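You operate a simulated robot arm through the tools that you are given. There is no shell and no other tool. Be economical: measure what you need, move in short steps, check, and stop when the job is done.

Carry out the task below with a simulated robot arm. There is one attempt and no reset: what you move stays moved.

## Task
Put things in order on the long worktop. At the end: the silver spice tin (marked "PAPRIKA") from the long worktop stands on top of the pink beaker; the purple glass stands where the blue rice tube stood; the blue rice tube stands where the silver spice tin stood; the red mill stands where the purple glass stood; whatever was shut is shut again. Leave all else as you found it, and nothing knocked over.

The check looks at the end state, three seconds after you hand in, the way a careful person would. Anything else that was tipped, shoved, dropped, spilled or broken makes it a failure.

## Robot
A 6-joint arm with a two-finger parallel gripper, fixed in place. Base frame: the origin is at the foot of the arm, x ahead of it, y to its left, z up; the work surface is at about z = 91. Readings come in cm, rad, newtons and seconds.
With the tool pointing down near the work surface it reaches from about 36 to 76 cm from the base axis. Its first joint turns from -1.152 to 1.152 rad. Payload 2.45 kg.
Tool frame: the origin (TCP) lies between the finger pads and is the grasp point; the fingertips stand 2.4 cm ahead of it; z points along the fingers, y is the line along which they close. Largest opening 6.8 cm; finger width 1.7, thickness 1; the body of the gripper, 4 by 7 cm, starts 4.1 cm behind the TCP.
Orientation is that of the tool frame in the base frame, as a unit quaternion [w, x, y, z]. With the fingers straight down and closing along the base's y, the tool's x points along the base's -x, its y along +y and its z along -z.

## Interface
- The arm moves only by the tool send_rows. Its argument "targets" is one flat list of numbers, 7 for each row, row after row: the opening, from 0 (shut) to 1 (fully open), then the shift along the base's x, y, z in units of 20 mm (1.0 is 20 mm), then the turn, a rotation vector about the base's x, y, z in units of 5 degrees (1.0 is 5 degrees). In form: [jaw, dx, dy, dz, ax, ay, az, jaw, dx, dy, dz, ax, ay, az, ...]. A call has 1 to 12 rows; each row shifts and turns the commanded pose from where the row before left it. A call with a number of a shift or a turn outside -1 to 1 is refused whole. Each row takes 0.2 s and may step no farther than 5 cm and 0.15 rad from the row before; otherwise, or with a gripper value out of range, the whole call is refused. A pose out of reach is approached as far as the arm can. The call stops where the force on the tool passes 40 N (or 10 N more than at its start, if that is more) or the arm is blocked; 0.2 s more then pass. The fingers move at their own pace (about 10.8 cm/s each) and stop on an object; they squeeze with about 31 N. The grip force told is the motor's: it shows also when the fingers shut on nothing. Time passes only in rows, and 0.2 s behind the last, so rows that do not move let the fingers close. It gives the time, the measured TCP pose, the force on the tool (base axes), the opening and the grip force at its end, in the units of the frame above (readings bear some noise), with the torque about the TCP (base axes, N m) and any sound that the robot's microphone picked up.
- Cameras (640 x 400 px; columns grow to the right, rows downward): "scene" is fixed at [14.96, 39.98, 145.38]; the picture's right is [-0.89, -0.45, 0.00], its down [-0.24, 0.48, -0.84] and it looks along [0.38, -0.75, -0.54] (base axes); focal length 334 px, centre (320, 200). "wrist" rides on the gripper at [8.4, 1.1, -7.5] in the tool frame; the picture's right is [-0.13, 0.99, 0.00], its down [-0.60, -0.08, -0.79] and it looks along [-0.79, -0.10, 0.61] (tool axes); focal length 251 px, centre (320, 200). There is no depth. A picture from a camera that has moved, and an enlarged one, comes with that camera's place and axes in the base frame and with its lens. The place of the scene camera against the robot may be out by one fixed shift of up to 1.8 cm in any direction.
- grab_frame(camera): a new picture of that camera. It takes no simulated time.
- inspect(camera, box): a new picture of the part [left, top, right, bottom] of that camera's present view, enlarged. It takes no simulated time.
- close_job(): hands the job in; it is judged then, once.

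Go step by step. Nothing tells you positions but the pictures and the camera data: compare them with the known pose of the tool, close in by small moves and look again before you grip or let go. The budget is 120 turns and 84 pictures, counting those below and the enlarged ones. Unless the task says otherwise, let go and move clear before handing in, and close with one line.

The tools are called after "Request:" as name(argument=value, ...) on one line, values as JSON. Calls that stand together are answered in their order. send_rows: Moves the arm, as the interface text tells. Its arguments: {"type":"object","properties":{"targets":{"type":"array"}},"required":["targets"]} The other tools are called the same way: grab_frame (camera) takes a picture; inspect (camera, box) takes an enlarged picture of a part of a camera's view; close_job () hands the job in.

At the start:

```text
time_s: 0.0
tool_pos: [44.63, -7.21, 119.19]
tcp_rot: [0.0, 0.0, 1.0, -0.001]
ft_force: [-0.1, -0.4, 0.5]
ft_torque: [-0.02, 0.01, -0.01]
width: 6.81
gripper_force: 0.0
```

scene: 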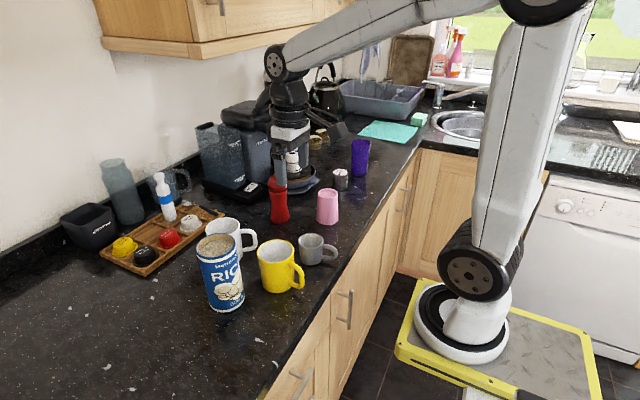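
wrist: 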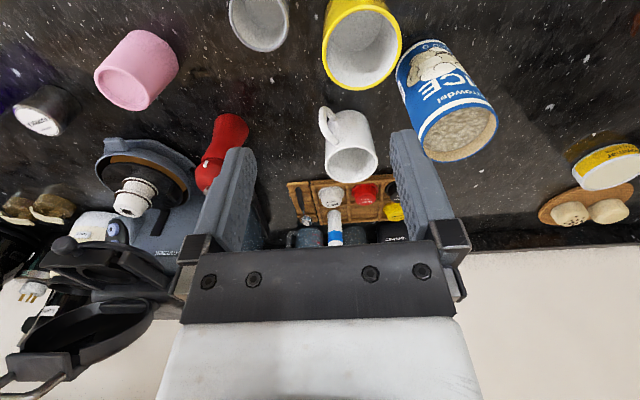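

I see the worktop with the rice tube near (52, 8), the red mill (58, -21), the beaker (46, -27), the tin (51, -45) and the purple glass (49, -57). I'll look closer before moving.

Request:
inspect(camera="scene", box=[240, 110, 400, 240])

Request:
inspect(camera="scene", box=[170, 200, 350, 320])

Request:
inspect(camera="wrist", box=[0, 0, 260, 220])

```text
3.08 times, centred on (320, 175) of scene
camera zoom: at [14.96, 39.98, 145.38], right [-0.89, -0.45, 0.0], down [-0.24, 0.48, -0.84], along [0.38, -0.75, -0.54], focal length 1028 px, centre (320, 277)
```

zoom: 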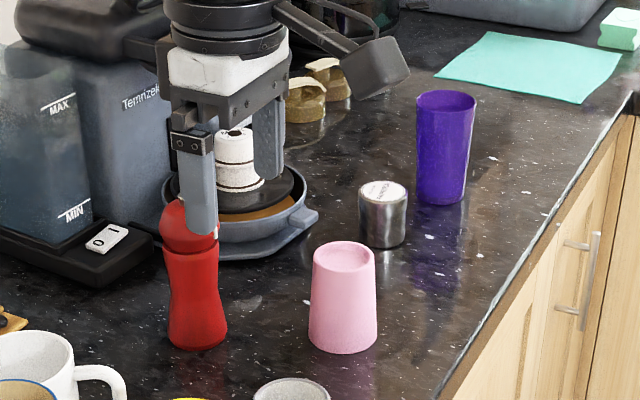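

```text
3.33 times, centred on (260, 260) of scene
camera zoom: at [14.96, 39.98, 145.38], right [-0.89, -0.45, 0.0], down [-0.24, 0.48, -0.84], along [0.38, -0.75, -0.54], focal length 1114 px, centre (520, 0)
```

zoom: 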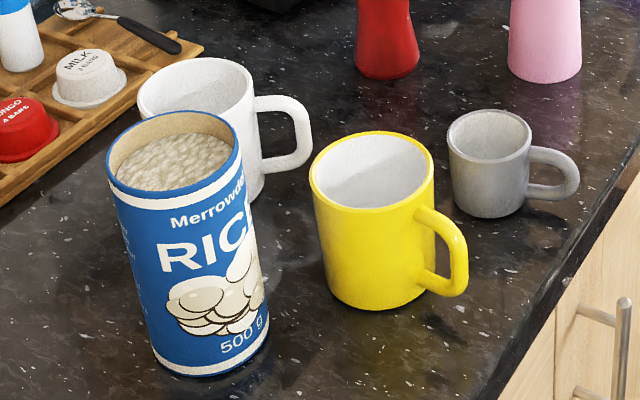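

```text
1.82 times, centred on (130, 110) of wrist
camera zoom: at [36.16, -6.11, 126.77], right [0.13, 0.99, 0.0], down [0.6, -0.08, 0.79], along [0.79, -0.1, -0.61], focal length 457 px, centre (666, 364)
```

zoom: 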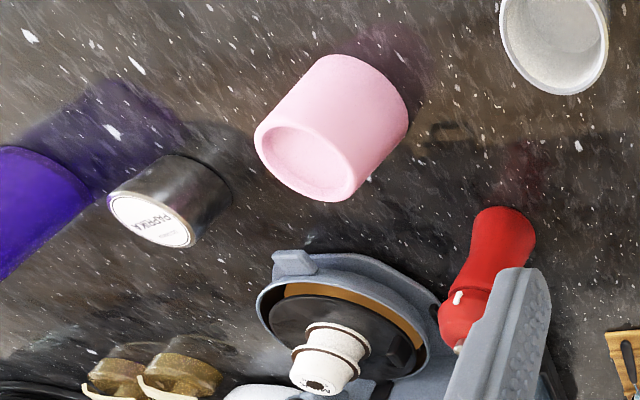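

The rice tube is open-topped and about 7 cm wide, so I'll measure it later. The beaker is upside down, and the PAPRIKA tin stands between it and the purple glass. I'm moving high toward the tin for a closer look.

Request:
send_rows(targets=[1, 0.2, -1, 0, 0, 0, 0, 1, 0.2, -1, 0, 0, 0, 0, 1, 0.2, -1, 0, 0, 0, 0, 1, 0.2, -1, 0, 0, 0, 0, 1, 0.2, -1, 0, 0, 0, 0, 1, 0.2, -1, 0, 0, 0, 0, 1, 0.2, -1, 0, 0, 0, 0, 1, 0.2, -1, 0, 0, 0, 0, 1, 0.2, -1, 0, 0, 0, 0, 1, 0.2, -1, 0, 0, 0, 0, 1, 0.2, -1, 0, 0, 0, 0, 1, 0.2, -1, 0, 0, 0, 0])

Request:
grab_frame(camera="wrist")

Request:
grab_frame(camera="scene")

```text
time_s: 2.6
tool_pos: [49.24, -31.24, 119.21]
tcp_rot: [-0.001, -0.001, 1.0, 0.001]
ft_force: [0.0, -0.6, 0.1]
ft_torque: [0.01, -0.01, 0.01]
width: 6.82
gripper_force: 0.0
```

```text
78 pictures are left
camera wrist: at [40.85, -30.09, 126.77], right [0.13, 0.99, 0.0], down [0.6, -0.08, 0.79], along [0.79, -0.1, -0.61], focal length 251 px, centre (320, 200)
```

wrist: 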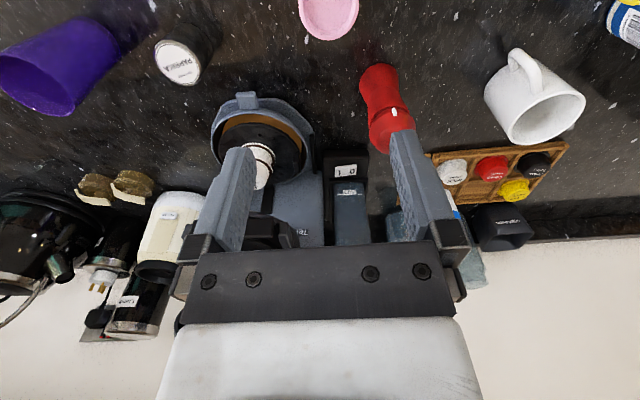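

```text
77 pictures are left
```

scene: 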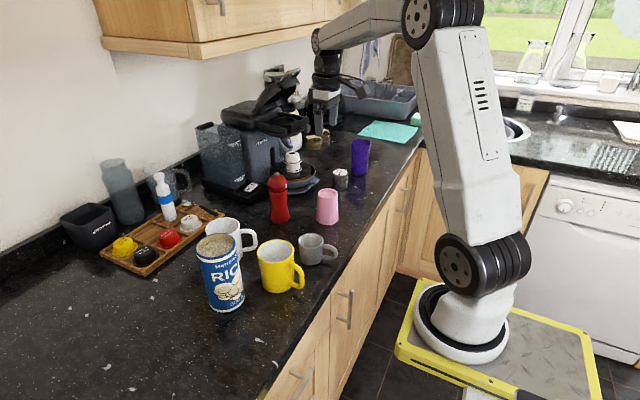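

The tin's lid appears near (52, -48) from the wrist view. I'm moving over it and lower for a better fix.

Request:
send_rows(targets=[1, 0.1, -1, -0.5, 0, 0, 0, 1, 0.1, -1, -0.5, 0, 0, 0, 1, 0.1, -1, -0.5, 0, 0, 0, 1, 0.1, -1, -0.5, 0, 0, 0, 1, 0.1, -1, -0.5, 0, 0, 0, 1, 0.1, -1, -0.5, 0, 0, 0, 1, 0, -1, -0.5, 0, 0, 0, 1, 0, -1, -0.5, 0, 0, 0])

Request:
grab_frame(camera="wrist")

Request:
inspect(camera="scene", box=[240, 90, 400, 220])

```text
time_s: 4.4
tool_pos: [50.49, -47.32, 111.24]
tcp_rot: [0.0, 0.0, 1.0, 0.0]
ft_force: [-0.4, 0.5, 0.5]
ft_torque: [0.04, -0.03, -0.03]
width: 6.77
gripper_force: 0.1
```

```text
76 pictures are left
camera wrist: at [42.16, -46.19, 118.75], right [0.13, 0.99, 0.0], down [0.6, -0.08, 0.79], along [0.79, -0.1, -0.61], focal length 251 px, centre (320, 200)
```

wrist: 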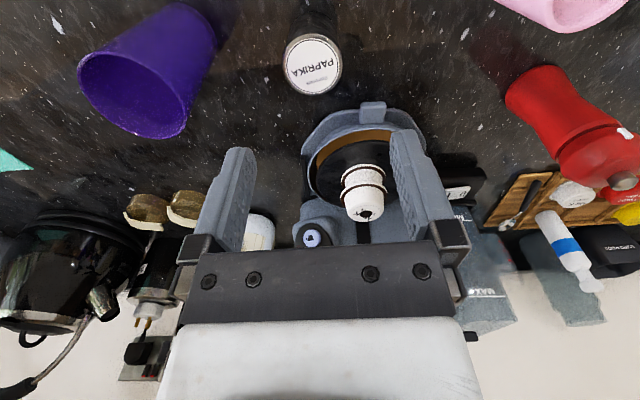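

```text
3.08 times, centred on (320, 155) of scene
camera zoom: at [14.96, 39.99, 145.38], right [-0.89, -0.45, 0.0], down [-0.24, 0.48, -0.84], along [0.38, -0.75, -0.54], focal length 1028 px, centre (320, 338)
```

zoom: 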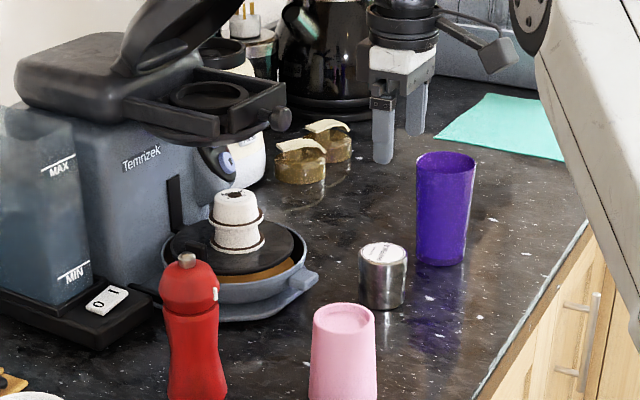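

Triangulating from the two wrist views puts the tin's lid at (51.95, -47.9, 96.9). I'm descending around it, closing and checking.

Request:
send_rows(targets=[1, 0.36, -0.15, -0.9, 0, 0, 0, 1, 0.36, -0.15, -0.9, 0, 0, 0, 1, 0, 0, -0.9, 0, 0, 0, 1, 0, 0, -0.9, 0, 0, 0, 1, 0, 0, -0.9, 0, 0, 0, 1, 0, 0, -0.9, 0, 0, 0, 1, 0, 0, -0.9, 0, 0, 0, 1, 0, 0, -0.9, 0, 0, 0, 1, 0, 0, -0.9, 0, 0, 0])

Request:
grab_frame(camera="wrist")

Request:
inspect(camera="scene", box=[240, 90, 400, 220])

```text
time_s: 6.4
tool_pos: [52.08, -47.8, 95.11]
tcp_rot: [0.0, 0.0, 1.0, 0.0]
ft_force: [-0.4, -0.3, -0.4]
ft_torque: [0.03, 0.01, 0.03]
width: 6.82
gripper_force: 0.0
```

```text
74 pictures are left
camera wrist: at [43.67, -46.65, 102.58], right [0.13, 0.99, 0.0], down [0.6, -0.08, 0.79], along [0.79, -0.1, -0.61], focal length 251 px, centre (320, 200)
```

wrist: 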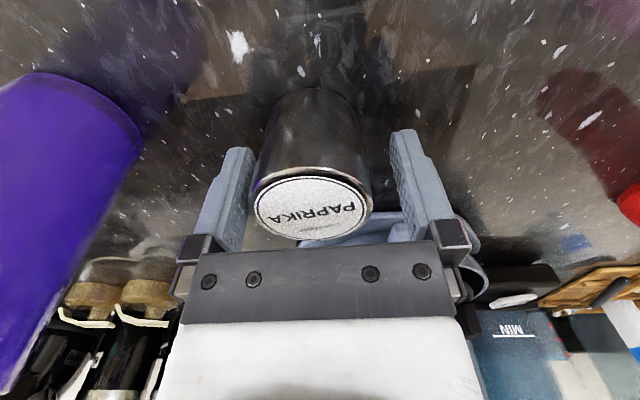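

```text
3.08 times, centred on (320, 155) of scene
camera zoom: at [14.96, 39.98, 145.38], right [-0.89, -0.45, 0.0], down [-0.24, 0.48, -0.84], along [0.38, -0.75, -0.54], focal length 1028 px, centre (320, 338)
```

zoom: 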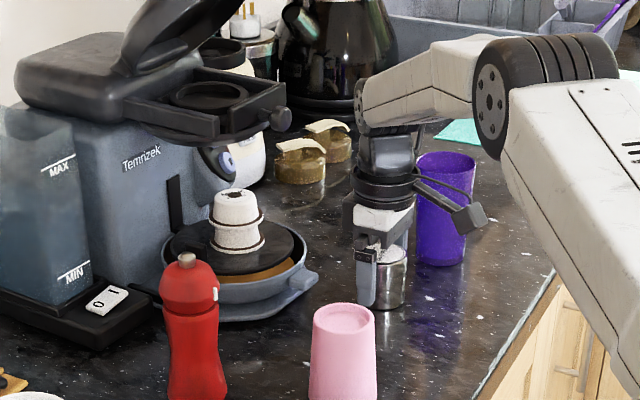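

The tin sits centred between the fingers. I'm closing, waiting and lifting.

Request:
send_rows(targets=[0, 0, 0, 0, 0, 0, 0, 0, 0, 0, 0, 0, 0, 0, 0, 0, 0, 0, 0, 0, 0, 0, 0, 0, 0.5, 0, 0, 0, 0, 0, 0, 1, 0, 0, 0, 0, 0, 0, 1, 0, 0, 0, 0, 0, 0, 1, 0, 0, 0, 0, 0, 0, 1, 0, 0, 0, 0, 0, 0, 1, 0, 0, 0, 0, 0, 0, 1, 0, 0, 0, 0, 0, 0, 1, 0, 0, 0, 0, 0, 0, 1, 0, 0, 0])

Request:
send_rows(targets=[0, -0.2, 1, 0, 0, 0, 0, 0, -0.2, 1, 0, 0, 0, 0, 0, -0.2, 1, 0, 0, 0, 0, 0, -0.2, 1, 0, 0, 0, 0, 0, -0.2, 1, 0, 0, 0, 0, 0, -0.2, 1, 0, 0, 0, 0, 0, -0.2, 1, 0, 0, 0, 0, 0, -0.2, 1, 0, 0, 0, 0, 0, -0.1, 0.8, 0, 0, 0, 0, 0, 0, 0, 0, 0, 0, 0])

Request:
grab_frame(camera="wrist")

Request:
inspect(camera="scene", box=[240, 110, 400, 240])

```text
time_s: 9.0
tool_pos: [52.1, -48.06, 111.74]
tcp_rot: [0.0, 0.0, 1.0, 0.0]
ft_force: [-0.9, 0.6, -0.7]
ft_torque: [-0.04, -0.01, 0.01]
width: 5.1
gripper_force: 31.2
```

```text
time_s: 11.2
tool_pos: [48.68, -30.12, 111.96]
tcp_rot: [0.0, -0.001, 1.0, 0.0]
ft_force: [-0.7, 0.4, -1.0]
ft_torque: [0.03, 0.0, 0.03]
width: 5.09
gripper_force: 30.7
```

```text
72 pictures are left
camera wrist: at [40.22, -29.0, 119.46], right [0.13, 0.99, 0.0], down [0.6, -0.08, 0.79], along [0.79, -0.1, -0.61], focal length 251 px, centre (320, 200)
```

wrist: 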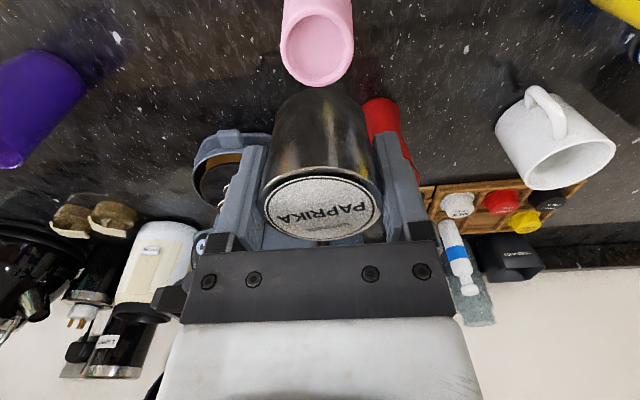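

```text
3.08 times, centred on (320, 175) of scene
camera zoom: at [14.96, 39.99, 145.38], right [-0.89, -0.45, 0.0], down [-0.24, 0.48, -0.84], along [0.38, -0.75, -0.54], focal length 1028 px, centre (320, 277)
```

zoom: 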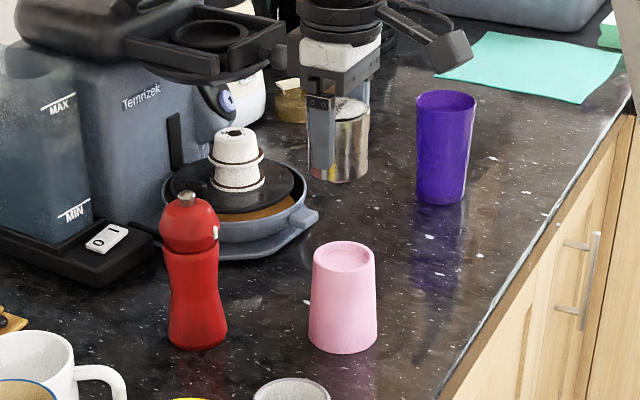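

The beaker's top is centred at about (48.1, -30.2, 99.4), and the tin sits about 0.4 cm toward the base relative to the TCP. I'm adjusting and descending to just above contact.

Request:
send_rows(targets=[0, -0.08, -0.05, -0.75, 0, 0, 0, 0, 0, 0, -0.75, 0, 0, 0, 0, 0, 0, -0.75, 0, 0, 0, 0, 0, 0, -0.75, 0, 0, 0, 0, 0, 0, -0.75, 0, 0, 0, 0, 0, 0, 0, 0, 0, 0])

Request:
grab_frame(camera="wrist")

Request:
inspect(camera="scene", box=[280, 140, 380, 240])

```text
time_s: 12.6
tool_pos: [48.56, -30.42, 104.45]
tcp_rot: [0.0, 0.0, 1.0, 0.0]
ft_force: [-0.4, -0.4, -0.5]
ft_torque: [-0.01, 0.02, -0.01]
width: 5.1
gripper_force: 31.7
```

```text
70 pictures are left
camera wrist: at [40.03, -29.24, 112.06], right [0.13, 0.99, 0.0], down [0.6, -0.08, 0.79], along [0.79, -0.1, -0.61], focal length 251 px, centre (320, 200)
```

wrist: 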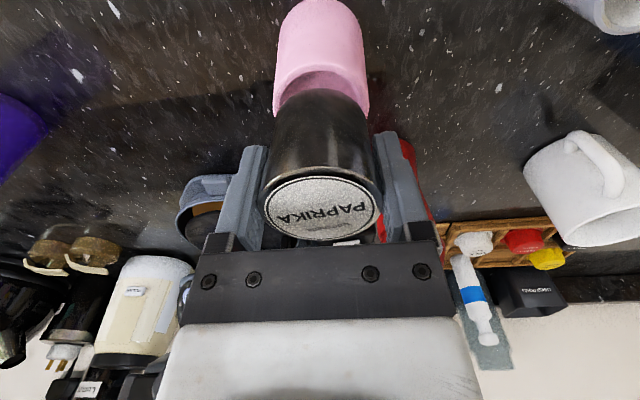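

```text
4.00 times, centred on (330, 190) of scene
camera zoom: at [14.96, 39.98, 145.38], right [-0.89, -0.45, 0.0], down [-0.24, 0.48, -0.84], along [0.38, -0.75, -0.54], focal length 1336 px, centre (280, 240)
```

zoom: 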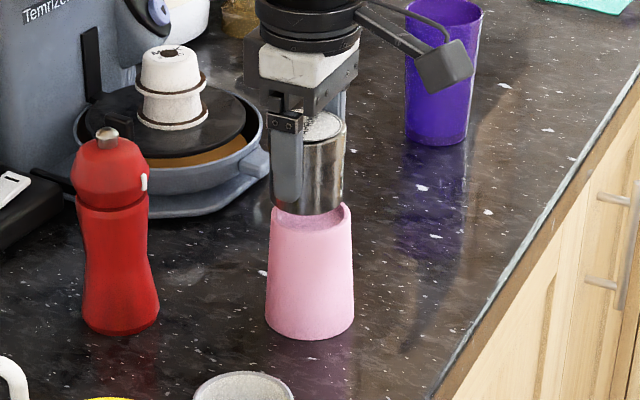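

The alignment is good, with the tin perhaps 2 mm too far out. I'm nudging it and lowering in small steps.

Request:
send_rows(targets=[0, -0.1, 0, 0, 0, 0, 0, 0, 0, 0, -0.1, 0, 0, 0, 0, 0, 0, -0.1, 0, 0, 0, 0, 0, 0, -0.1, 0, 0, 0, 0, 0, 0, 0, 0, 0, 0])

Request:
send_rows(targets=[0, 0, 0, -0.07, 0, 0, 0, 0, 0, 0, -0.07, 0, 0, 0])

Request:
inspect(camera="scene", box=[300, 150, 360, 200])

```text
time_s: 13.8
tool_pos: [48.14, -30.17, 103.84]
tcp_rot: [0.0, 0.0, 1.0, 0.001]
ft_force: [-0.6, -0.7, -0.3]
ft_torque: [-0.02, 0.02, 0.0]
width: 5.1
gripper_force: 31.1
```

```text
time_s: 14.4
tool_pos: [48.22, -30.4, 103.69]
tcp_rot: [0.0, 0.0, 1.0, 0.0]
ft_force: [0.0, -0.7, -0.5]
ft_torque: [-0.01, -0.05, 0.0]
width: 5.11
gripper_force: 31.0
```

```text
8.00 times, centred on (330, 175) of scene
camera zoom: at [14.96, 39.98, 145.38], right [-0.89, -0.45, 0.0], down [-0.24, 0.48, -0.84], along [0.38, -0.75, -0.54], focal length 2673 px, centre (240, 400)
```

zoom: 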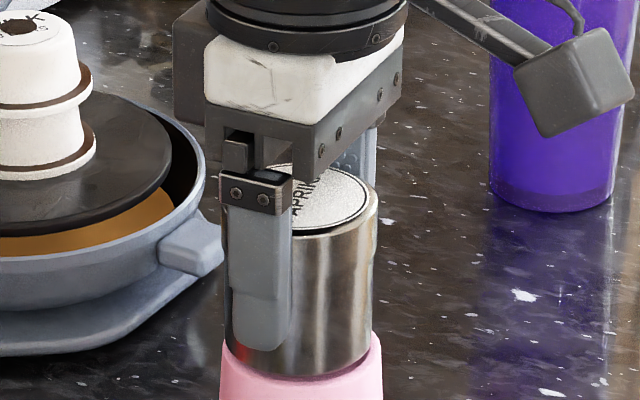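

The tin is nearly touching. I'm lowering further in 1 mm steps.

Request:
send_rows(targets=[0, 0, 0, -0.05, 0, 0, 0, 0, 0, 0, -0.05, 0, 0, 0])

Request:
send_rows(targets=[0, 0, 0, -0.05, 0, 0, 0, 0, 0, 0, -0.05, 0, 0, 0])

Request:
inspect(camera="scene", box=[300, 160, 360, 210])

```text
time_s: 15.0
tool_pos: [48.15, -30.38, 103.57]
tcp_rot: [0.0, 0.0, 1.0, 0.0]
ft_force: [-1.0, 1.0, 5.1]
ft_torque: [0.13, 0.04, 0.03]
width: 5.08
gripper_force: 30.7
```

```text
time_s: 15.6
tool_pos: [48.24, -30.39, 103.55]
tcp_rot: [0.002, 0.0, 1.0, -0.002]
ft_force: [-3.9, 4.0, 25.8]
ft_torque: [0.28, 0.27, 0.0]
width: 5.09
gripper_force: 31.3
```

```text
8.00 times, centred on (330, 185) of scene
camera zoom: at [14.9, 40.02, 145.37], right [-0.89, -0.45, 0.0], down [-0.24, 0.48, -0.84], along [0.38, -0.75, -0.54], focal length 2673 px, centre (240, 320)
```

zoom: 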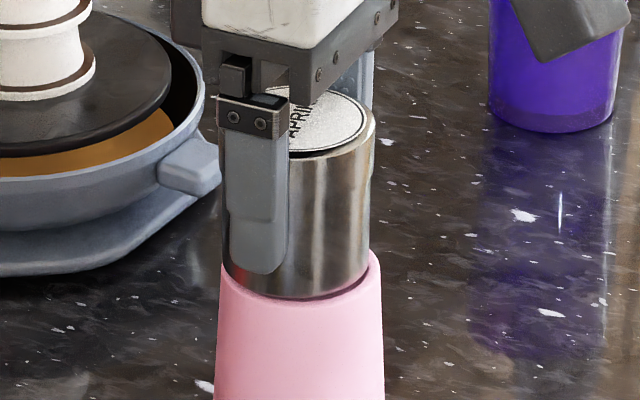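

Contact is felt (26 N) and the tin sits central on the beaker. I'm easing off 1 mm, then opening slowly.

Request:
send_rows(targets=[0, 0, 0, 0.05, 0, 0, 0, 0, 0, 0, 0.01, 0, 0, 0, 0.78, 0, 0, 0, 0, 0, 0, 0.85, 0, 0, 0, 0, 0, 0, 1, 0, 0, 0, 0, 0, 0])

Request:
grab_frame(camera="wrist")

Request:
inspect(camera="scene", box=[300, 160, 360, 210])

```text
time_s: 16.8
tool_pos: [48.34, -30.36, 103.27]
tcp_rot: [0.0, 0.0, 1.0, 0.0]
ft_force: [0.5, -0.3, -0.2]
ft_torque: [-0.03, -0.04, 0.05]
width: 6.83
gripper_force: 0.1
```

```text
66 pictures are left
camera wrist: at [39.83, -29.17, 110.83], right [0.13, 0.99, 0.0], down [0.6, -0.08, 0.79], along [0.79, -0.1, -0.61], focal length 251 px, centre (320, 200)
```

wrist: 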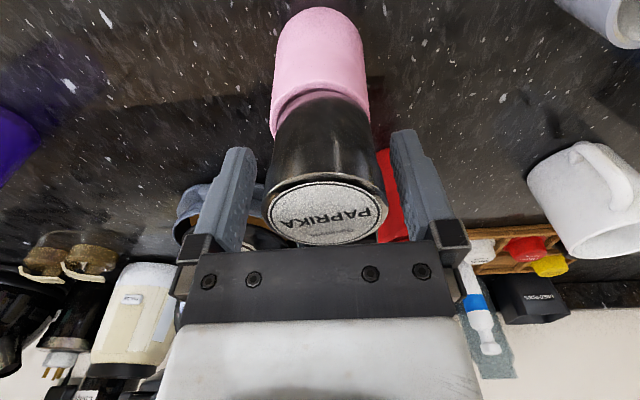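

```text
8.00 times, centred on (330, 185) of scene
camera zoom: at [14.96, 39.98, 145.38], right [-0.89, -0.45, 0.0], down [-0.24, 0.48, -0.84], along [0.38, -0.75, -0.54], focal length 2673 px, centre (240, 320)
```

zoom: 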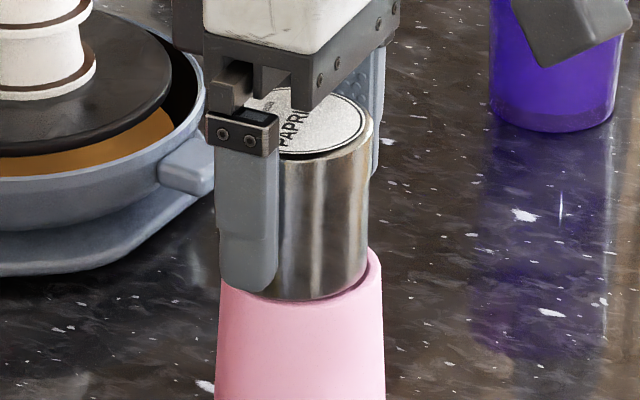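

The tin stands on the beaker, and I'm rising clear. Then I'll head over to the rice tube to measure it.

Request:
send_rows(targets=[1, 0, 0, 0.5, 0, 0, 0, 1, 0, 0, 1, 0, 0, 0, 1, 0, 0, 1, 0, 0, 0, 1, 0, 0, 1, 0, 0, 0, 1, 0, 0, 1, 0, 0, 0, 1, 0, 0, 1, 0, 0, 0, 1, 0, 0, 1, 0, 0, 0, 1, 0, 0, 1, 0, 0, 0, 1, 0, 0.5, 1, 0, 0, 0, 1, 0, 1, 0, 0, 0, 0, 1, 0, 1, 0, 0, 0, 0, 1, 0, 1, 0, 0, 0, 0])

Request:
send_rows(targets=[1, 0, 1, 0, 0, 0, 0, 1, 0, 1, 0, 0, 0, 0, 1, 0, 1, 0, 0, 0, 0, 1, 0, 1, 0, 0, 0, 0, 1, 0, 1, 0, 0, 0, 0, 1, 0, 1, 0, 0, 0, 0, 1, 0, 1, 0, 0, 0, 0, 1, 0, 1, 0, 0, 0, 0, 1, 0, 1, 0, 0, 0, 0, 1, 0, 1, 0, 0, 0, 0, 1, 0, 1, 0, 0, 0, 0, 1, 0, 1, 0, 0, 0, 0])

Request:
grab_frame(camera="wrist")

Request:
grab_frame(camera="scene")

```text
time_s: 19.4
tool_pos: [48.26, -23.42, 120.26]
tcp_rot: [-0.001, 0.0, 1.0, 0.0]
ft_force: [-0.2, -0.2, 0.4]
ft_torque: [-0.03, 0.04, 0.0]
width: 6.78
gripper_force: 0.2
```

```text
time_s: 22.0
tool_pos: [48.16, 0.8, 120.29]
tcp_rot: [0.0, 0.0, 1.0, 0.0]
ft_force: [-0.9, 0.7, 0.4]
ft_torque: [0.0, 0.02, -0.01]
width: 6.78
gripper_force: 0.1
```

```text
64 pictures are left
camera wrist: at [39.8, 1.9, 127.9], right [0.13, 0.99, 0.0], down [0.6, -0.08, 0.79], along [0.79, -0.1, -0.61], focal length 251 px, centre (320, 200)
```

wrist: 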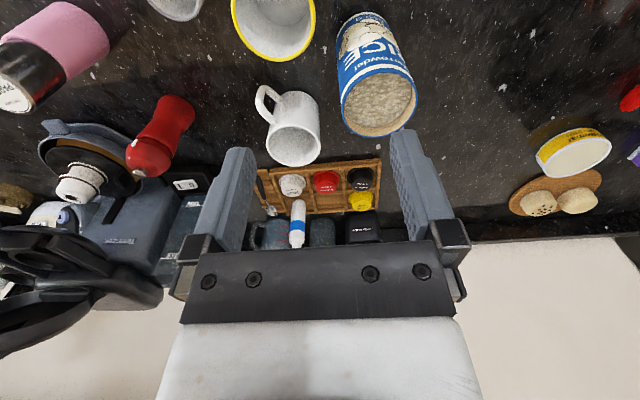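

```text
63 pictures are left
```

scene: 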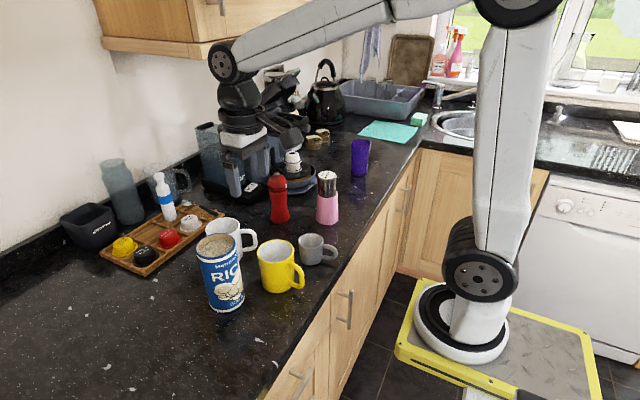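

The tube's top is centred near (54.1, 5.9, 105.7) and about 7.3 cm across, too wide for an outside grip. I need to see how deep the rice lies below the rim.

Request:
inspect(camera="wrist", box=[320, 0, 440, 150])

Request:
inspect(camera="scene", box=[185, 220, 265, 320])

```text
2.67 times, centred on (380, 75) of wrist
camera zoom: at [39.8, 1.9, 127.9], right [0.13, 0.99, 0.0], down [0.6, -0.08, 0.79], along [0.79, -0.1, -0.61], focal length 670 px, centre (160, 533)
```

zoom: 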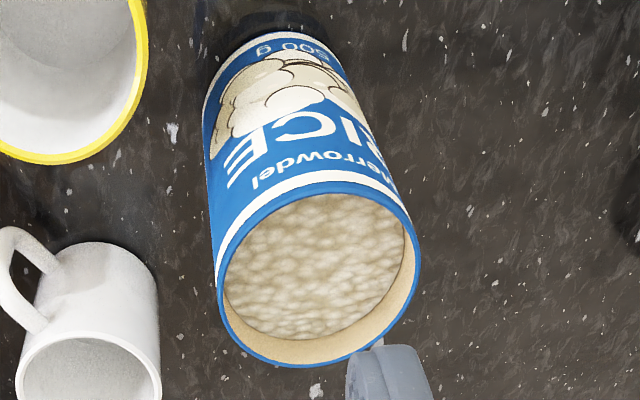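

```text
4.00 times, centred on (225, 270) of scene
camera zoom: at [14.96, 39.99, 145.38], right [-0.89, -0.45, 0.0], down [-0.24, 0.48, -0.84], along [0.38, -0.75, -0.54], focal length 1336 px, centre (700, -80)
```

zoom: 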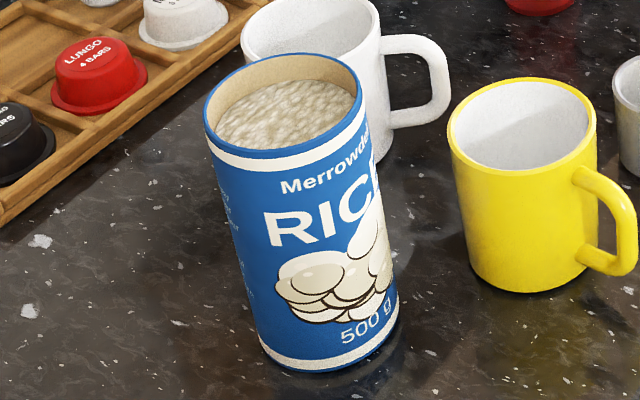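

The rice lies about 1.4 cm below the rim, so I'll lift the tube by spreading the fingers inside the mouth, which keeps it level. I'm moving over its centre with the jaw partly closed.

Request:
send_rows(targets=[0.45, 0.495, 0.425, -0.7, 0, 0, 0, 0.45, 0.495, 0.425, -0.7, 0, 0, 0, 0.45, 0.495, 0.425, -0.7, 0, 0, 0, 0.45, 0.495, 0.425, -0.7, 0, 0, 0, 0.45, 0.495, 0.425, -0.7, 0, 0, 0, 0.45, 0.495, 0.425, -0.7, 0, 0, 0, 0.45, 0, 0, 0, 0, 0, 0])

Request:
grab_frame(camera="wrist")

Request:
inspect(camera="scene", box=[160, 170, 280, 320])

```text
time_s: 23.6
tool_pos: [54.3, 5.8, 111.9]
tcp_rot: [0.0, 0.0, 1.0, -0.001]
ft_force: [-0.3, -0.5, -0.1]
ft_torque: [-0.02, 0.06, -0.01]
width: 3.06
gripper_force: 0.0
```

```text
60 pictures are left
camera wrist: at [45.81, 6.89, 119.47], right [0.13, 0.99, 0.0], down [0.6, -0.08, 0.79], along [0.79, -0.1, -0.61], focal length 251 px, centre (320, 200)
```

wrist: 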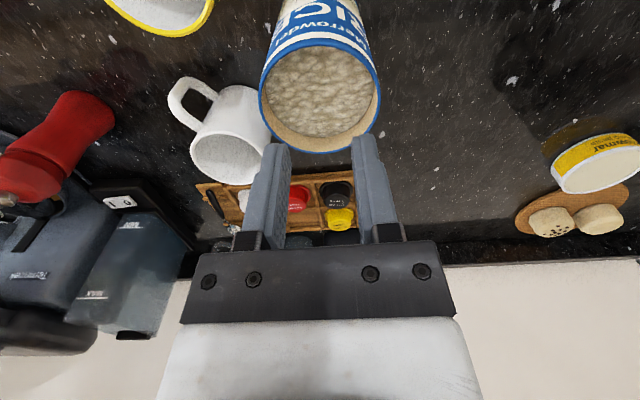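

```text
2.67 times, centred on (220, 245) of scene
camera zoom: at [14.96, 39.99, 145.38], right [-0.89, -0.45, 0.0], down [-0.24, 0.48, -0.84], along [0.38, -0.75, -0.54], focal length 891 px, centre (587, 80)
```

zoom: 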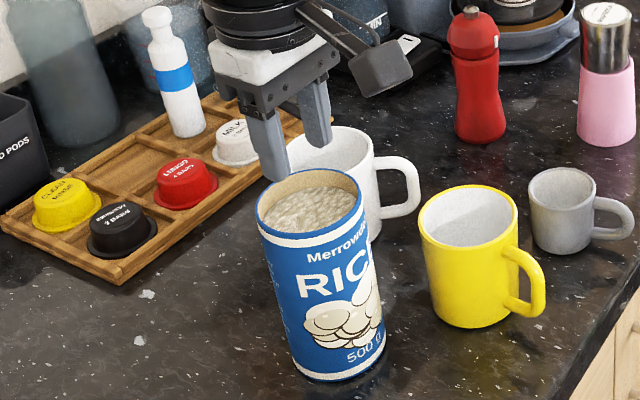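

The rim is centred near (53.7, 5.9, 105.5). I'm correcting and lowering the fingertips just inside the mouth.

Request:
send_rows(targets=[0.45, -0.22, 0.05, -0.5, 0, 0, 0, 0.45, 0, 0, -0.5, 0, 0, 0, 0.45, 0, 0, -0.5, 0, 0, 0, 0.45, 0, 0, -0.5, 0, 0, 0, 0.45, 0, 0, -0.2, 0, 0, 0, 0.45, 0, 0, 0, 0, 0, 0])

Request:
grab_frame(camera="wrist")

Request:
inspect(camera="scene", box=[180, 200, 260, 300])

```text
time_s: 25.0
tool_pos: [53.77, 5.96, 107.6]
tcp_rot: [0.001, 0.0, 1.0, 0.0]
ft_force: [-0.5, 0.9, -0.2]
ft_torque: [0.01, 0.0, -0.01]
width: 3.05
gripper_force: 0.1
```

```text
58 pictures are left
camera wrist: at [45.35, 7.02, 115.17], right [0.13, 0.99, 0.0], down [0.6, -0.08, 0.79], along [0.79, -0.1, -0.61], focal length 251 px, centre (320, 200)
```

wrist: 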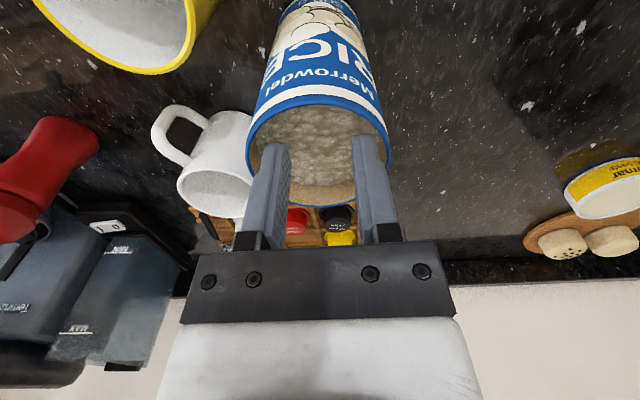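

```text
4.00 times, centred on (220, 250) of scene
camera zoom: at [14.96, 39.98, 145.38], right [-0.89, -0.45, 0.0], down [-0.24, 0.48, -0.84], along [0.38, -0.75, -0.54], focal length 1336 px, centre (720, 0)
```

zoom: 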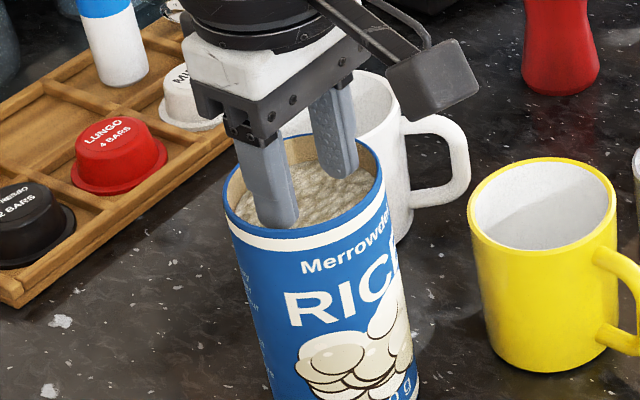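

The fingertips sit centred at rim level. I'm lowering slowly toward the rice, watching the force.

Request:
send_rows(targets=[0.45, 0, 0, -0.1, 0, 0, 0, 0.45, 0, 0, -0.1, 0, 0, 0, 0.45, 0, 0, -0.1, 0, 0, 0, 0.45, 0, 0, -0.1, 0, 0, 0])

Request:
send_rows(targets=[0.45, 0, 0, -0.07, 0, 0, 0, 0.45, 0, 0, -0.07, 0, 0, 0])

Request:
inspect(camera="scene", box=[180, 200, 260, 300])

```text
time_s: 26.0
tool_pos: [53.79, 5.91, 106.8]
tcp_rot: [0.0, 0.0, 1.0, -0.001]
ft_force: [-0.2, -0.3, 0.4]
ft_torque: [0.0, -0.02, 0.0]
width: 3.05
gripper_force: 0.0
```

```text
time_s: 26.6
tool_pos: [53.82, 5.91, 106.38]
tcp_rot: [0.0, 0.001, 1.0, 0.0]
ft_force: [-0.6, -0.8, -0.4]
ft_torque: [0.04, -0.01, 0.02]
width: 3.05
gripper_force: 0.0
```

```text
4.00 times, centred on (220, 250) of scene
camera zoom: at [14.96, 39.98, 145.38], right [-0.89, -0.45, 0.0], down [-0.24, 0.48, -0.84], along [0.38, -0.75, -0.54], focal length 1336 px, centre (720, 0)
```

zoom: 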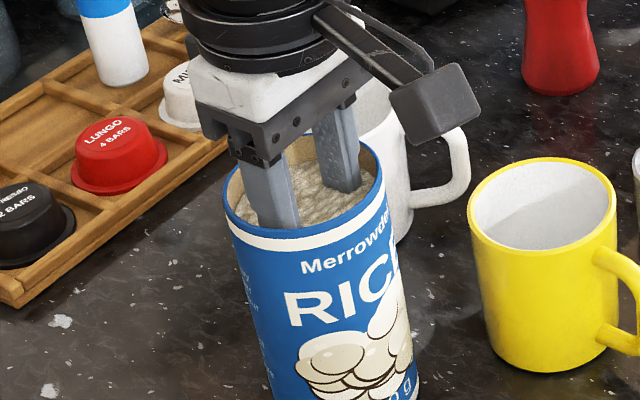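

No contact yet, so I'm going slightly deeper.

Request:
send_rows(targets=[0.45, 0, 0, -0.07, 0, 0, 0, 0.45, 0, 0, -0.07, 0, 0, 0])

Request:
send_rows(targets=[0.45, 0, 0, -0.07, 0, 0, 0, 0.45, 0, 0, -0.07, 0, 0, 0])

Request:
grab_frame(camera="wrist")

```text
time_s: 27.2
tool_pos: [53.79, 5.82, 106.25]
tcp_rot: [-0.001, 0.0, 1.0, 0.0]
ft_force: [0.6, 0.2, 0.3]
ft_torque: [0.01, -0.01, -0.01]
width: 3.04
gripper_force: 0.0
```

```text
time_s: 27.8
tool_pos: [53.9, 5.97, 106.22]
tcp_rot: [0.004, 0.0, 1.0, 0.002]
ft_force: [-10.4, 3.9, 35.4]
ft_torque: [0.92, 0.18, 0.21]
width: 3.01
gripper_force: 0.1
```

```text
55 pictures are left
camera wrist: at [45.38, 7.05, 113.66], right [0.13, 0.99, 0.0], down [0.6, -0.08, 0.8], along [0.79, -0.1, -0.6], focal length 251 px, centre (320, 200)
```

wrist: 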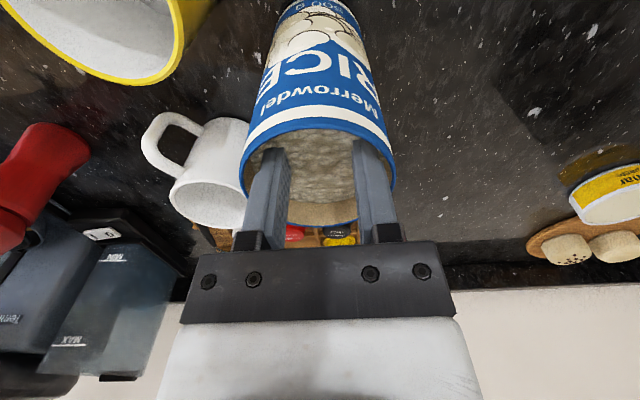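

The rice was touched with the tips about 1.7 cm inside. I'm backing off 3 mm and spreading the fingers against the wall.

Request:
send_rows(targets=[0.45, 0, 0, 0.15, 0, 0, 0, 0.55, 0, 0, 0, 0, 0, 0, 0.62, 0, 0, 0, 0, 0, 0, 0.66, 0, 0, 0, 0, 0, 0, 0.7, 0, 0, 0, 0, 0, 0, 0.75, 0, 0, 0, 0, 0, 0])

Request:
send_rows(targets=[0.85, 0, 0, 0, 0, 0, 0, 1, 0, 0, 0, 0, 0, 0, 1, 0, 0, 0, 0, 0, 0])

Request:
grab_frame(camera="wrist")

```text
time_s: 29.2
tool_pos: [53.75, 5.85, 106.17]
tcp_rot: [0.0, 0.0, 1.0, 0.0]
ft_force: [1.8, -4.0, 12.3]
ft_torque: [-0.17, -0.03, -0.03]
width: 3.49
gripper_force: 0.0
```

```text
time_s: 30.0
tool_pos: [53.65, 5.81, 106.28]
tcp_rot: [0.0, -0.001, 1.0, 0.0]
ft_force: [2.2, -5.3, 11.3]
ft_torque: [-0.38, -0.04, 0.02]
width: 3.52
gripper_force: 0.0
```

```text
54 pictures are left
camera wrist: at [45.31, 6.98, 113.72], right [0.13, 0.99, 0.0], down [0.6, -0.08, 0.79], along [0.79, -0.1, -0.61], focal length 251 px, centre (320, 200)
```

wrist: 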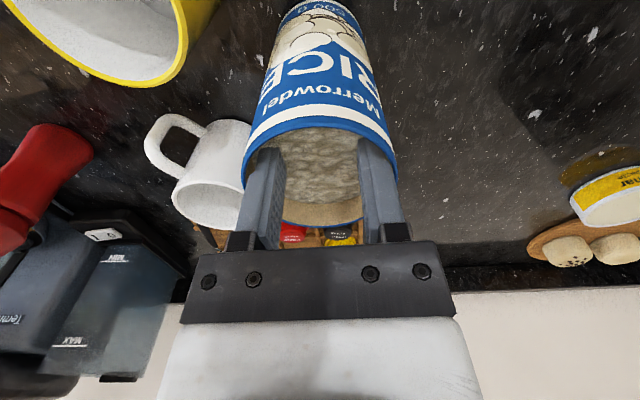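

The fingers stopped at 3.5 cm against the wall. I'm making a small lift to test whether the tube comes along.

Request:
send_rows(targets=[1, 0, 0, 0.2, 0, 0, 0, 1, 0, 0, 0.2, 0, 0, 0, 1, 0, 0, 0.2, 0, 0, 0, 1, 0, 0, 0, 0, 0, 0])

Request:
inspect(camera="scene", box=[170, 180, 290, 330])

Request:
grab_frame(camera="wrist")

```text
time_s: 31.0
tool_pos: [53.77, 5.76, 107.34]
tcp_rot: [0.0, 0.0, 1.0, 0.001]
ft_force: [0.4, -0.1, -4.4]
ft_torque: [0.02, 0.05, -0.01]
width: 3.54
gripper_force: 0.1
```

```text
2.67 times, centred on (230, 255) of scene
camera zoom: at [14.97, 39.99, 145.38], right [-0.89, -0.45, 0.0], down [-0.24, 0.48, -0.84], along [0.38, -0.75, -0.54], focal length 891 px, centre (560, 53)
```

zoom: 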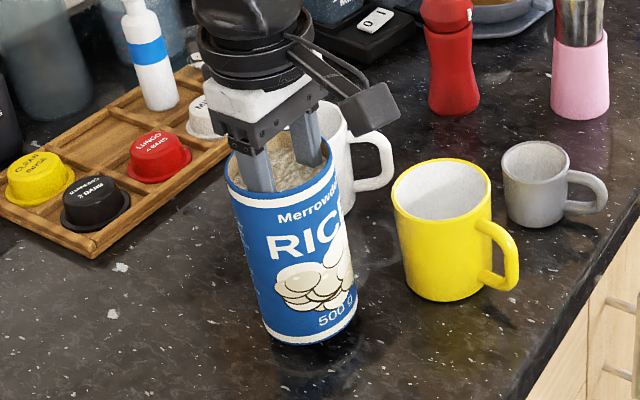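

```text
52 pictures are left
camera wrist: at [45.3, 6.99, 114.95], right [0.13, 0.99, 0.0], down [0.6, -0.08, 0.79], along [0.79, -0.1, -0.61], focal length 251 px, centre (320, 200)
```

wrist: 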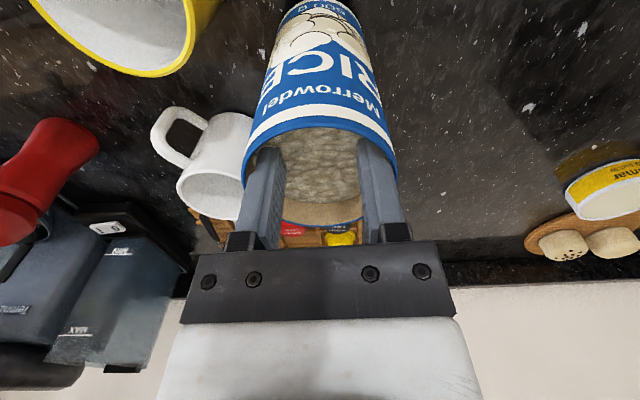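

The tube came up level, with about 4.4 N of weight. I'm lifting it high and then carrying it along the worktop in moderate steps.

Request:
send_rows(targets=[1, 0, 0, 0.4, 0, 0, 0, 1, 0, 0, 0.6, 0, 0, 0, 1, 0, 0, 0.8, 0, 0, 0, 1, 0, 0, 0.8, 0, 0, 0, 1, 0, 0, 0.8, 0, 0, 0, 1, 0, 0, 0.8, 0, 0, 0, 1, 0, 0, 0.8, 0, 0, 0, 1, 0, 0, 0.8, 0, 0, 0, 1, 0, 0, 0.8, 0, 0, 0, 1, 0, 0, 0.8, 0, 0, 0, 1, 0, 0, 0.6, 0, 0, 0, 1, 0, 0, 0.2, 0, 0, 0])

Request:
send_rows(targets=[1, -0.1, -0.3, 0, 0, 0, 0, 1, -0.1, -0.6, 0, 0, 0, 0, 1, -0.1, -0.8, 0, 0, 0, 0, 1, -0.1, -0.8, 0, 0, 0, 0, 1, -0.1, -0.8, 0, 0, 0, 0, 1, -0.1, -0.8, 0, 0, 0, 0, 1, -0.1, -0.8, 0, 0, 0, 0, 1, -0.1, -0.8, 0, 0, 0, 0, 1, -0.1, -0.8, 0, 0, 0, 0, 1, -0.1, -0.8, 0, 0, 0, 0, 1, 0, -0.8, 0, 0, 0, 0, 1, 0, -0.8, 0, 0, 0, 0])

Request:
grab_frame(camera="scene")

```text
time_s: 33.6
tool_pos: [53.63, 5.75, 123.68]
tcp_rot: [0.0, -0.001, 1.0, 0.0]
ft_force: [-0.8, 0.0, -3.6]
ft_torque: [-0.04, 0.01, -0.04]
width: 3.54
gripper_force: 0.0
```

```text
time_s: 36.2
tool_pos: [51.73, -11.97, 123.88]
tcp_rot: [0.0, 0.0, 1.0, 0.0]
ft_force: [-0.4, -0.1, -3.5]
ft_torque: [-0.03, -0.01, 0.0]
width: 3.57
gripper_force: 0.0
```

```text
51 pictures are left
```

scene: 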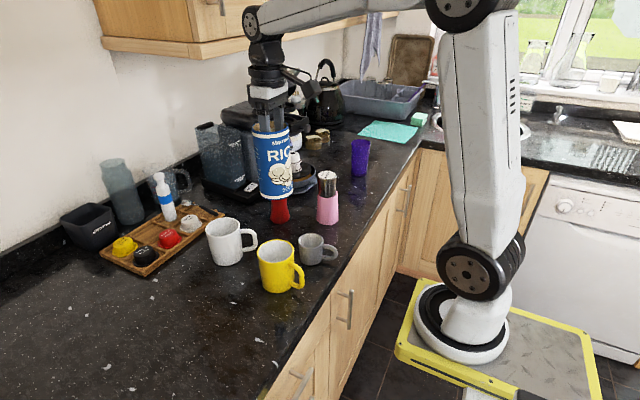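

The tube hangs upright and has cleared everything so far. I'm continuing to the tin's old spot at (51.7, -47.9).

Request:
send_rows(targets=[1, 0, -0.8, 0, 0, 0, 0, 1, 0, -0.8, 0, 0, 0, 0, 1, 0, -0.8, 0, 0, 0, 0, 1, 0, -0.8, 0, 0, 0, 0, 1, 0, -0.8, 0, 0, 0, 0, 1, 0, -0.8, 0, 0, 0, 0, 1, 0, -0.8, 0, 0, 0, 0, 1, 0, -0.8, 0, 0, 0, 0, 1, 0, -0.8, 0, 0, 0, 0, 1, 0, -0.8, 0, 0, 0, 0, 1, 0, -0.8, 0, 0, 0, 0, 1, 0, -0.8, 0, 0, 0, 0])

Request:
send_rows(targets=[1, 0, -0.8, 0, 0, 0, 0, 1, 0, -0.8, 0, 0, 0, 0, 1, 0, -0.8, 0, 0, 0, 0, 1, 0, -0.8, 0, 0, 0, 0, 1, 0, -0.8, 0, 0, 0, 0, 1, 0, -0.8, 0, 0, 0, 0, 1, 0, -0.8, 0, 0, 0, 0, 1, 0, -0.8, 0, 0, 0, 0, 1, 0, -0.8, 0, 0, 0, 0, 1, 0, -0.8, 0, 0, 0, 0, 1, 0, -0.3, 0, 0, 0, 0])

Request:
grab_frame(camera="wrist")

Request:
inspect(camera="scene", box=[240, 60, 400, 240])

```text
time_s: 38.8
tool_pos: [51.64, -31.23, 123.75]
tcp_rot: [-0.001, 0.0, 1.0, 0.001]
ft_force: [0.2, -0.1, -3.9]
ft_torque: [0.0, 0.01, -0.01]
width: 3.57
gripper_force: 0.0
```

```text
time_s: 41.2
tool_pos: [50.79, -46.7, 123.14]
tcp_rot: [0.0, 0.0, 1.0, 0.001]
ft_force: [-1.1, 0.5, -4.7]
ft_torque: [0.02, 0.01, 0.0]
width: 3.61
gripper_force: 0.0
out of reach, approached as far as the arm can: row 10, 11
```

```text
50 pictures are left
camera wrist: at [42.37, -45.58, 130.65], right [0.13, 0.99, 0.0], down [0.6, -0.08, 0.79], along [0.79, -0.1, -0.61], focal length 251 px, centre (320, 200)
```

wrist: 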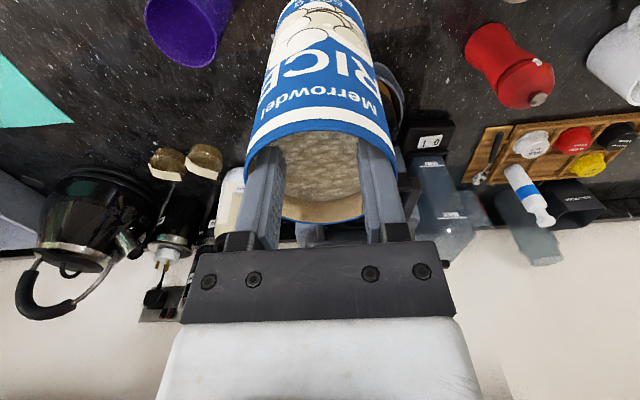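

```text
2.22 times, centred on (320, 150) of scene
camera zoom: at [14.97, 39.98, 145.38], right [-0.89, -0.45, 0.0], down [-0.24, 0.48, -0.84], along [0.38, -0.75, -0.54], focal length 742 px, centre (320, 311)
```

zoom: 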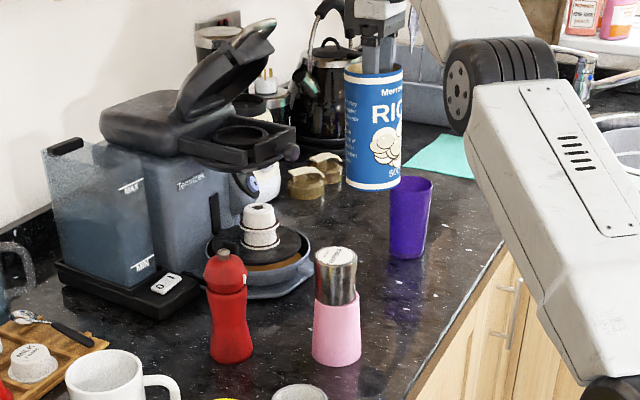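

That height is just at the reach limit, but the commanded spot is right and becomes reachable lower down. I'm descending to about 3 cm above contact.

Request:
send_rows(targets=[1, 0, 0, -0.4, 0, 0, 0, 1, 0, 0, -0.7, 0, 0, 0, 1, 0, 0, -0.7, 0, 0, 0, 1, 0, 0, -0.7, 0, 0, 0, 1, 0, 0, -0.7, 0, 0, 0, 1, 0, 0, -0.7, 0, 0, 0, 1, 0, 0, -0.7, 0, 0, 0, 1, 0, 0, -0.7, 0, 0, 0, 1, 0, 0, -0.7, 0, 0, 0, 1, 0, 0, -0.7, 0, 0, 0, 1, 0, 0, -0.3, 0, 0, 0])

Request:
grab_frame(camera="wrist")

Request:
inspect(camera="scene", box=[270, 80, 400, 210])

```text
time_s: 43.6
tool_pos: [50.85, -46.71, 109.15]
tcp_rot: [0.0, 0.0, 1.0, 0.0]
ft_force: [-0.4, -0.4, -4.8]
ft_torque: [0.02, 0.0, 0.0]
width: 3.6
gripper_force: 0.1
```

```text
48 pictures are left
camera wrist: at [42.37, -45.49, 116.71], right [0.13, 0.99, 0.0], down [0.6, -0.08, 0.79], along [0.79, -0.1, -0.61], focal length 251 px, centre (320, 200)
```

wrist: 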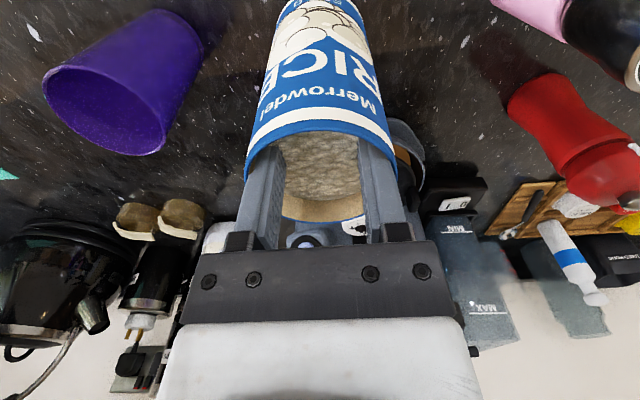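

```text
3.08 times, centred on (335, 145) of scene
camera zoom: at [14.97, 39.98, 145.38], right [-0.89, -0.45, 0.0], down [-0.24, 0.48, -0.84], along [0.38, -0.75, -0.54], focal length 1028 px, centre (274, 369)
```

zoom: 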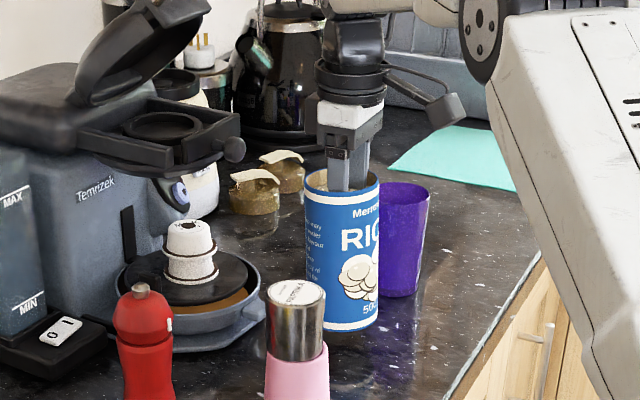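

The commanded pose had been clamped, leaving the tube 1.4 cm short. I'm shifting it to (51.7, -47.9) and lowering to just above the worktop.

Request:
send_rows(targets=[1, 0.21, -0.3, 0, 0, 0, 0, 1, 0.21, -0.3, 0, 0, 0, 0, 1, 0, 0, -0.4, 0, 0, 0, 1, 0, 0, -0.4, 0, 0, 0, 1, 0, 0, -0.3, 0, 0, 0, 1, 0, 0, 0, 0, 0, 0])

Request:
send_rows(targets=[1, 0, 0, -0.08, 0, 0, 0, 1, 0, 0, -0.08, 0, 0, 0])

Request:
send_rows(targets=[1, 0, 0, -0.06, 0, 0, 0, 1, 0, 0, -0.06, 0, 0, 0])

Request:
inspect(camera="scene", box=[270, 100, 400, 230])

```text
time_s: 45.0
tool_pos: [51.64, -47.77, 106.99]
tcp_rot: [0.0, 0.0, 1.0, 0.0]
ft_force: [0.0, 0.3, -3.7]
ft_torque: [0.0, 0.03, 0.0]
width: 3.61
gripper_force: 0.0
```

```text
time_s: 45.6
tool_pos: [51.71, -47.83, 106.65]
tcp_rot: [0.0, 0.0, 1.0, 0.0]
ft_force: [0.2, 0.5, -3.7]
ft_torque: [-0.01, 0.01, 0.01]
width: 3.64
gripper_force: 0.0
```

```text
time_s: 46.2
tool_pos: [51.61, -47.8, 106.55]
tcp_rot: [0.001, 0.0, 1.0, -0.001]
ft_force: [-1.2, 1.5, 3.3]
ft_torque: [0.24, -0.06, 0.04]
width: 3.64
gripper_force: 0.1
```

```text
3.08 times, centred on (335, 165) of scene
camera zoom: at [14.95, 39.99, 145.37], right [-0.89, -0.45, 0.0], down [-0.24, 0.48, -0.84], along [0.38, -0.75, -0.54], focal length 1028 px, centre (274, 308)
```

zoom: 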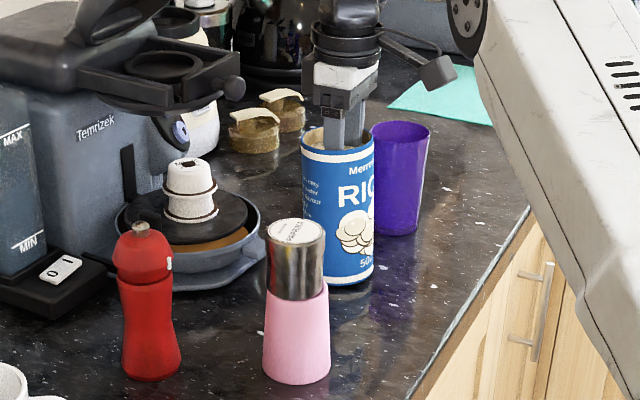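

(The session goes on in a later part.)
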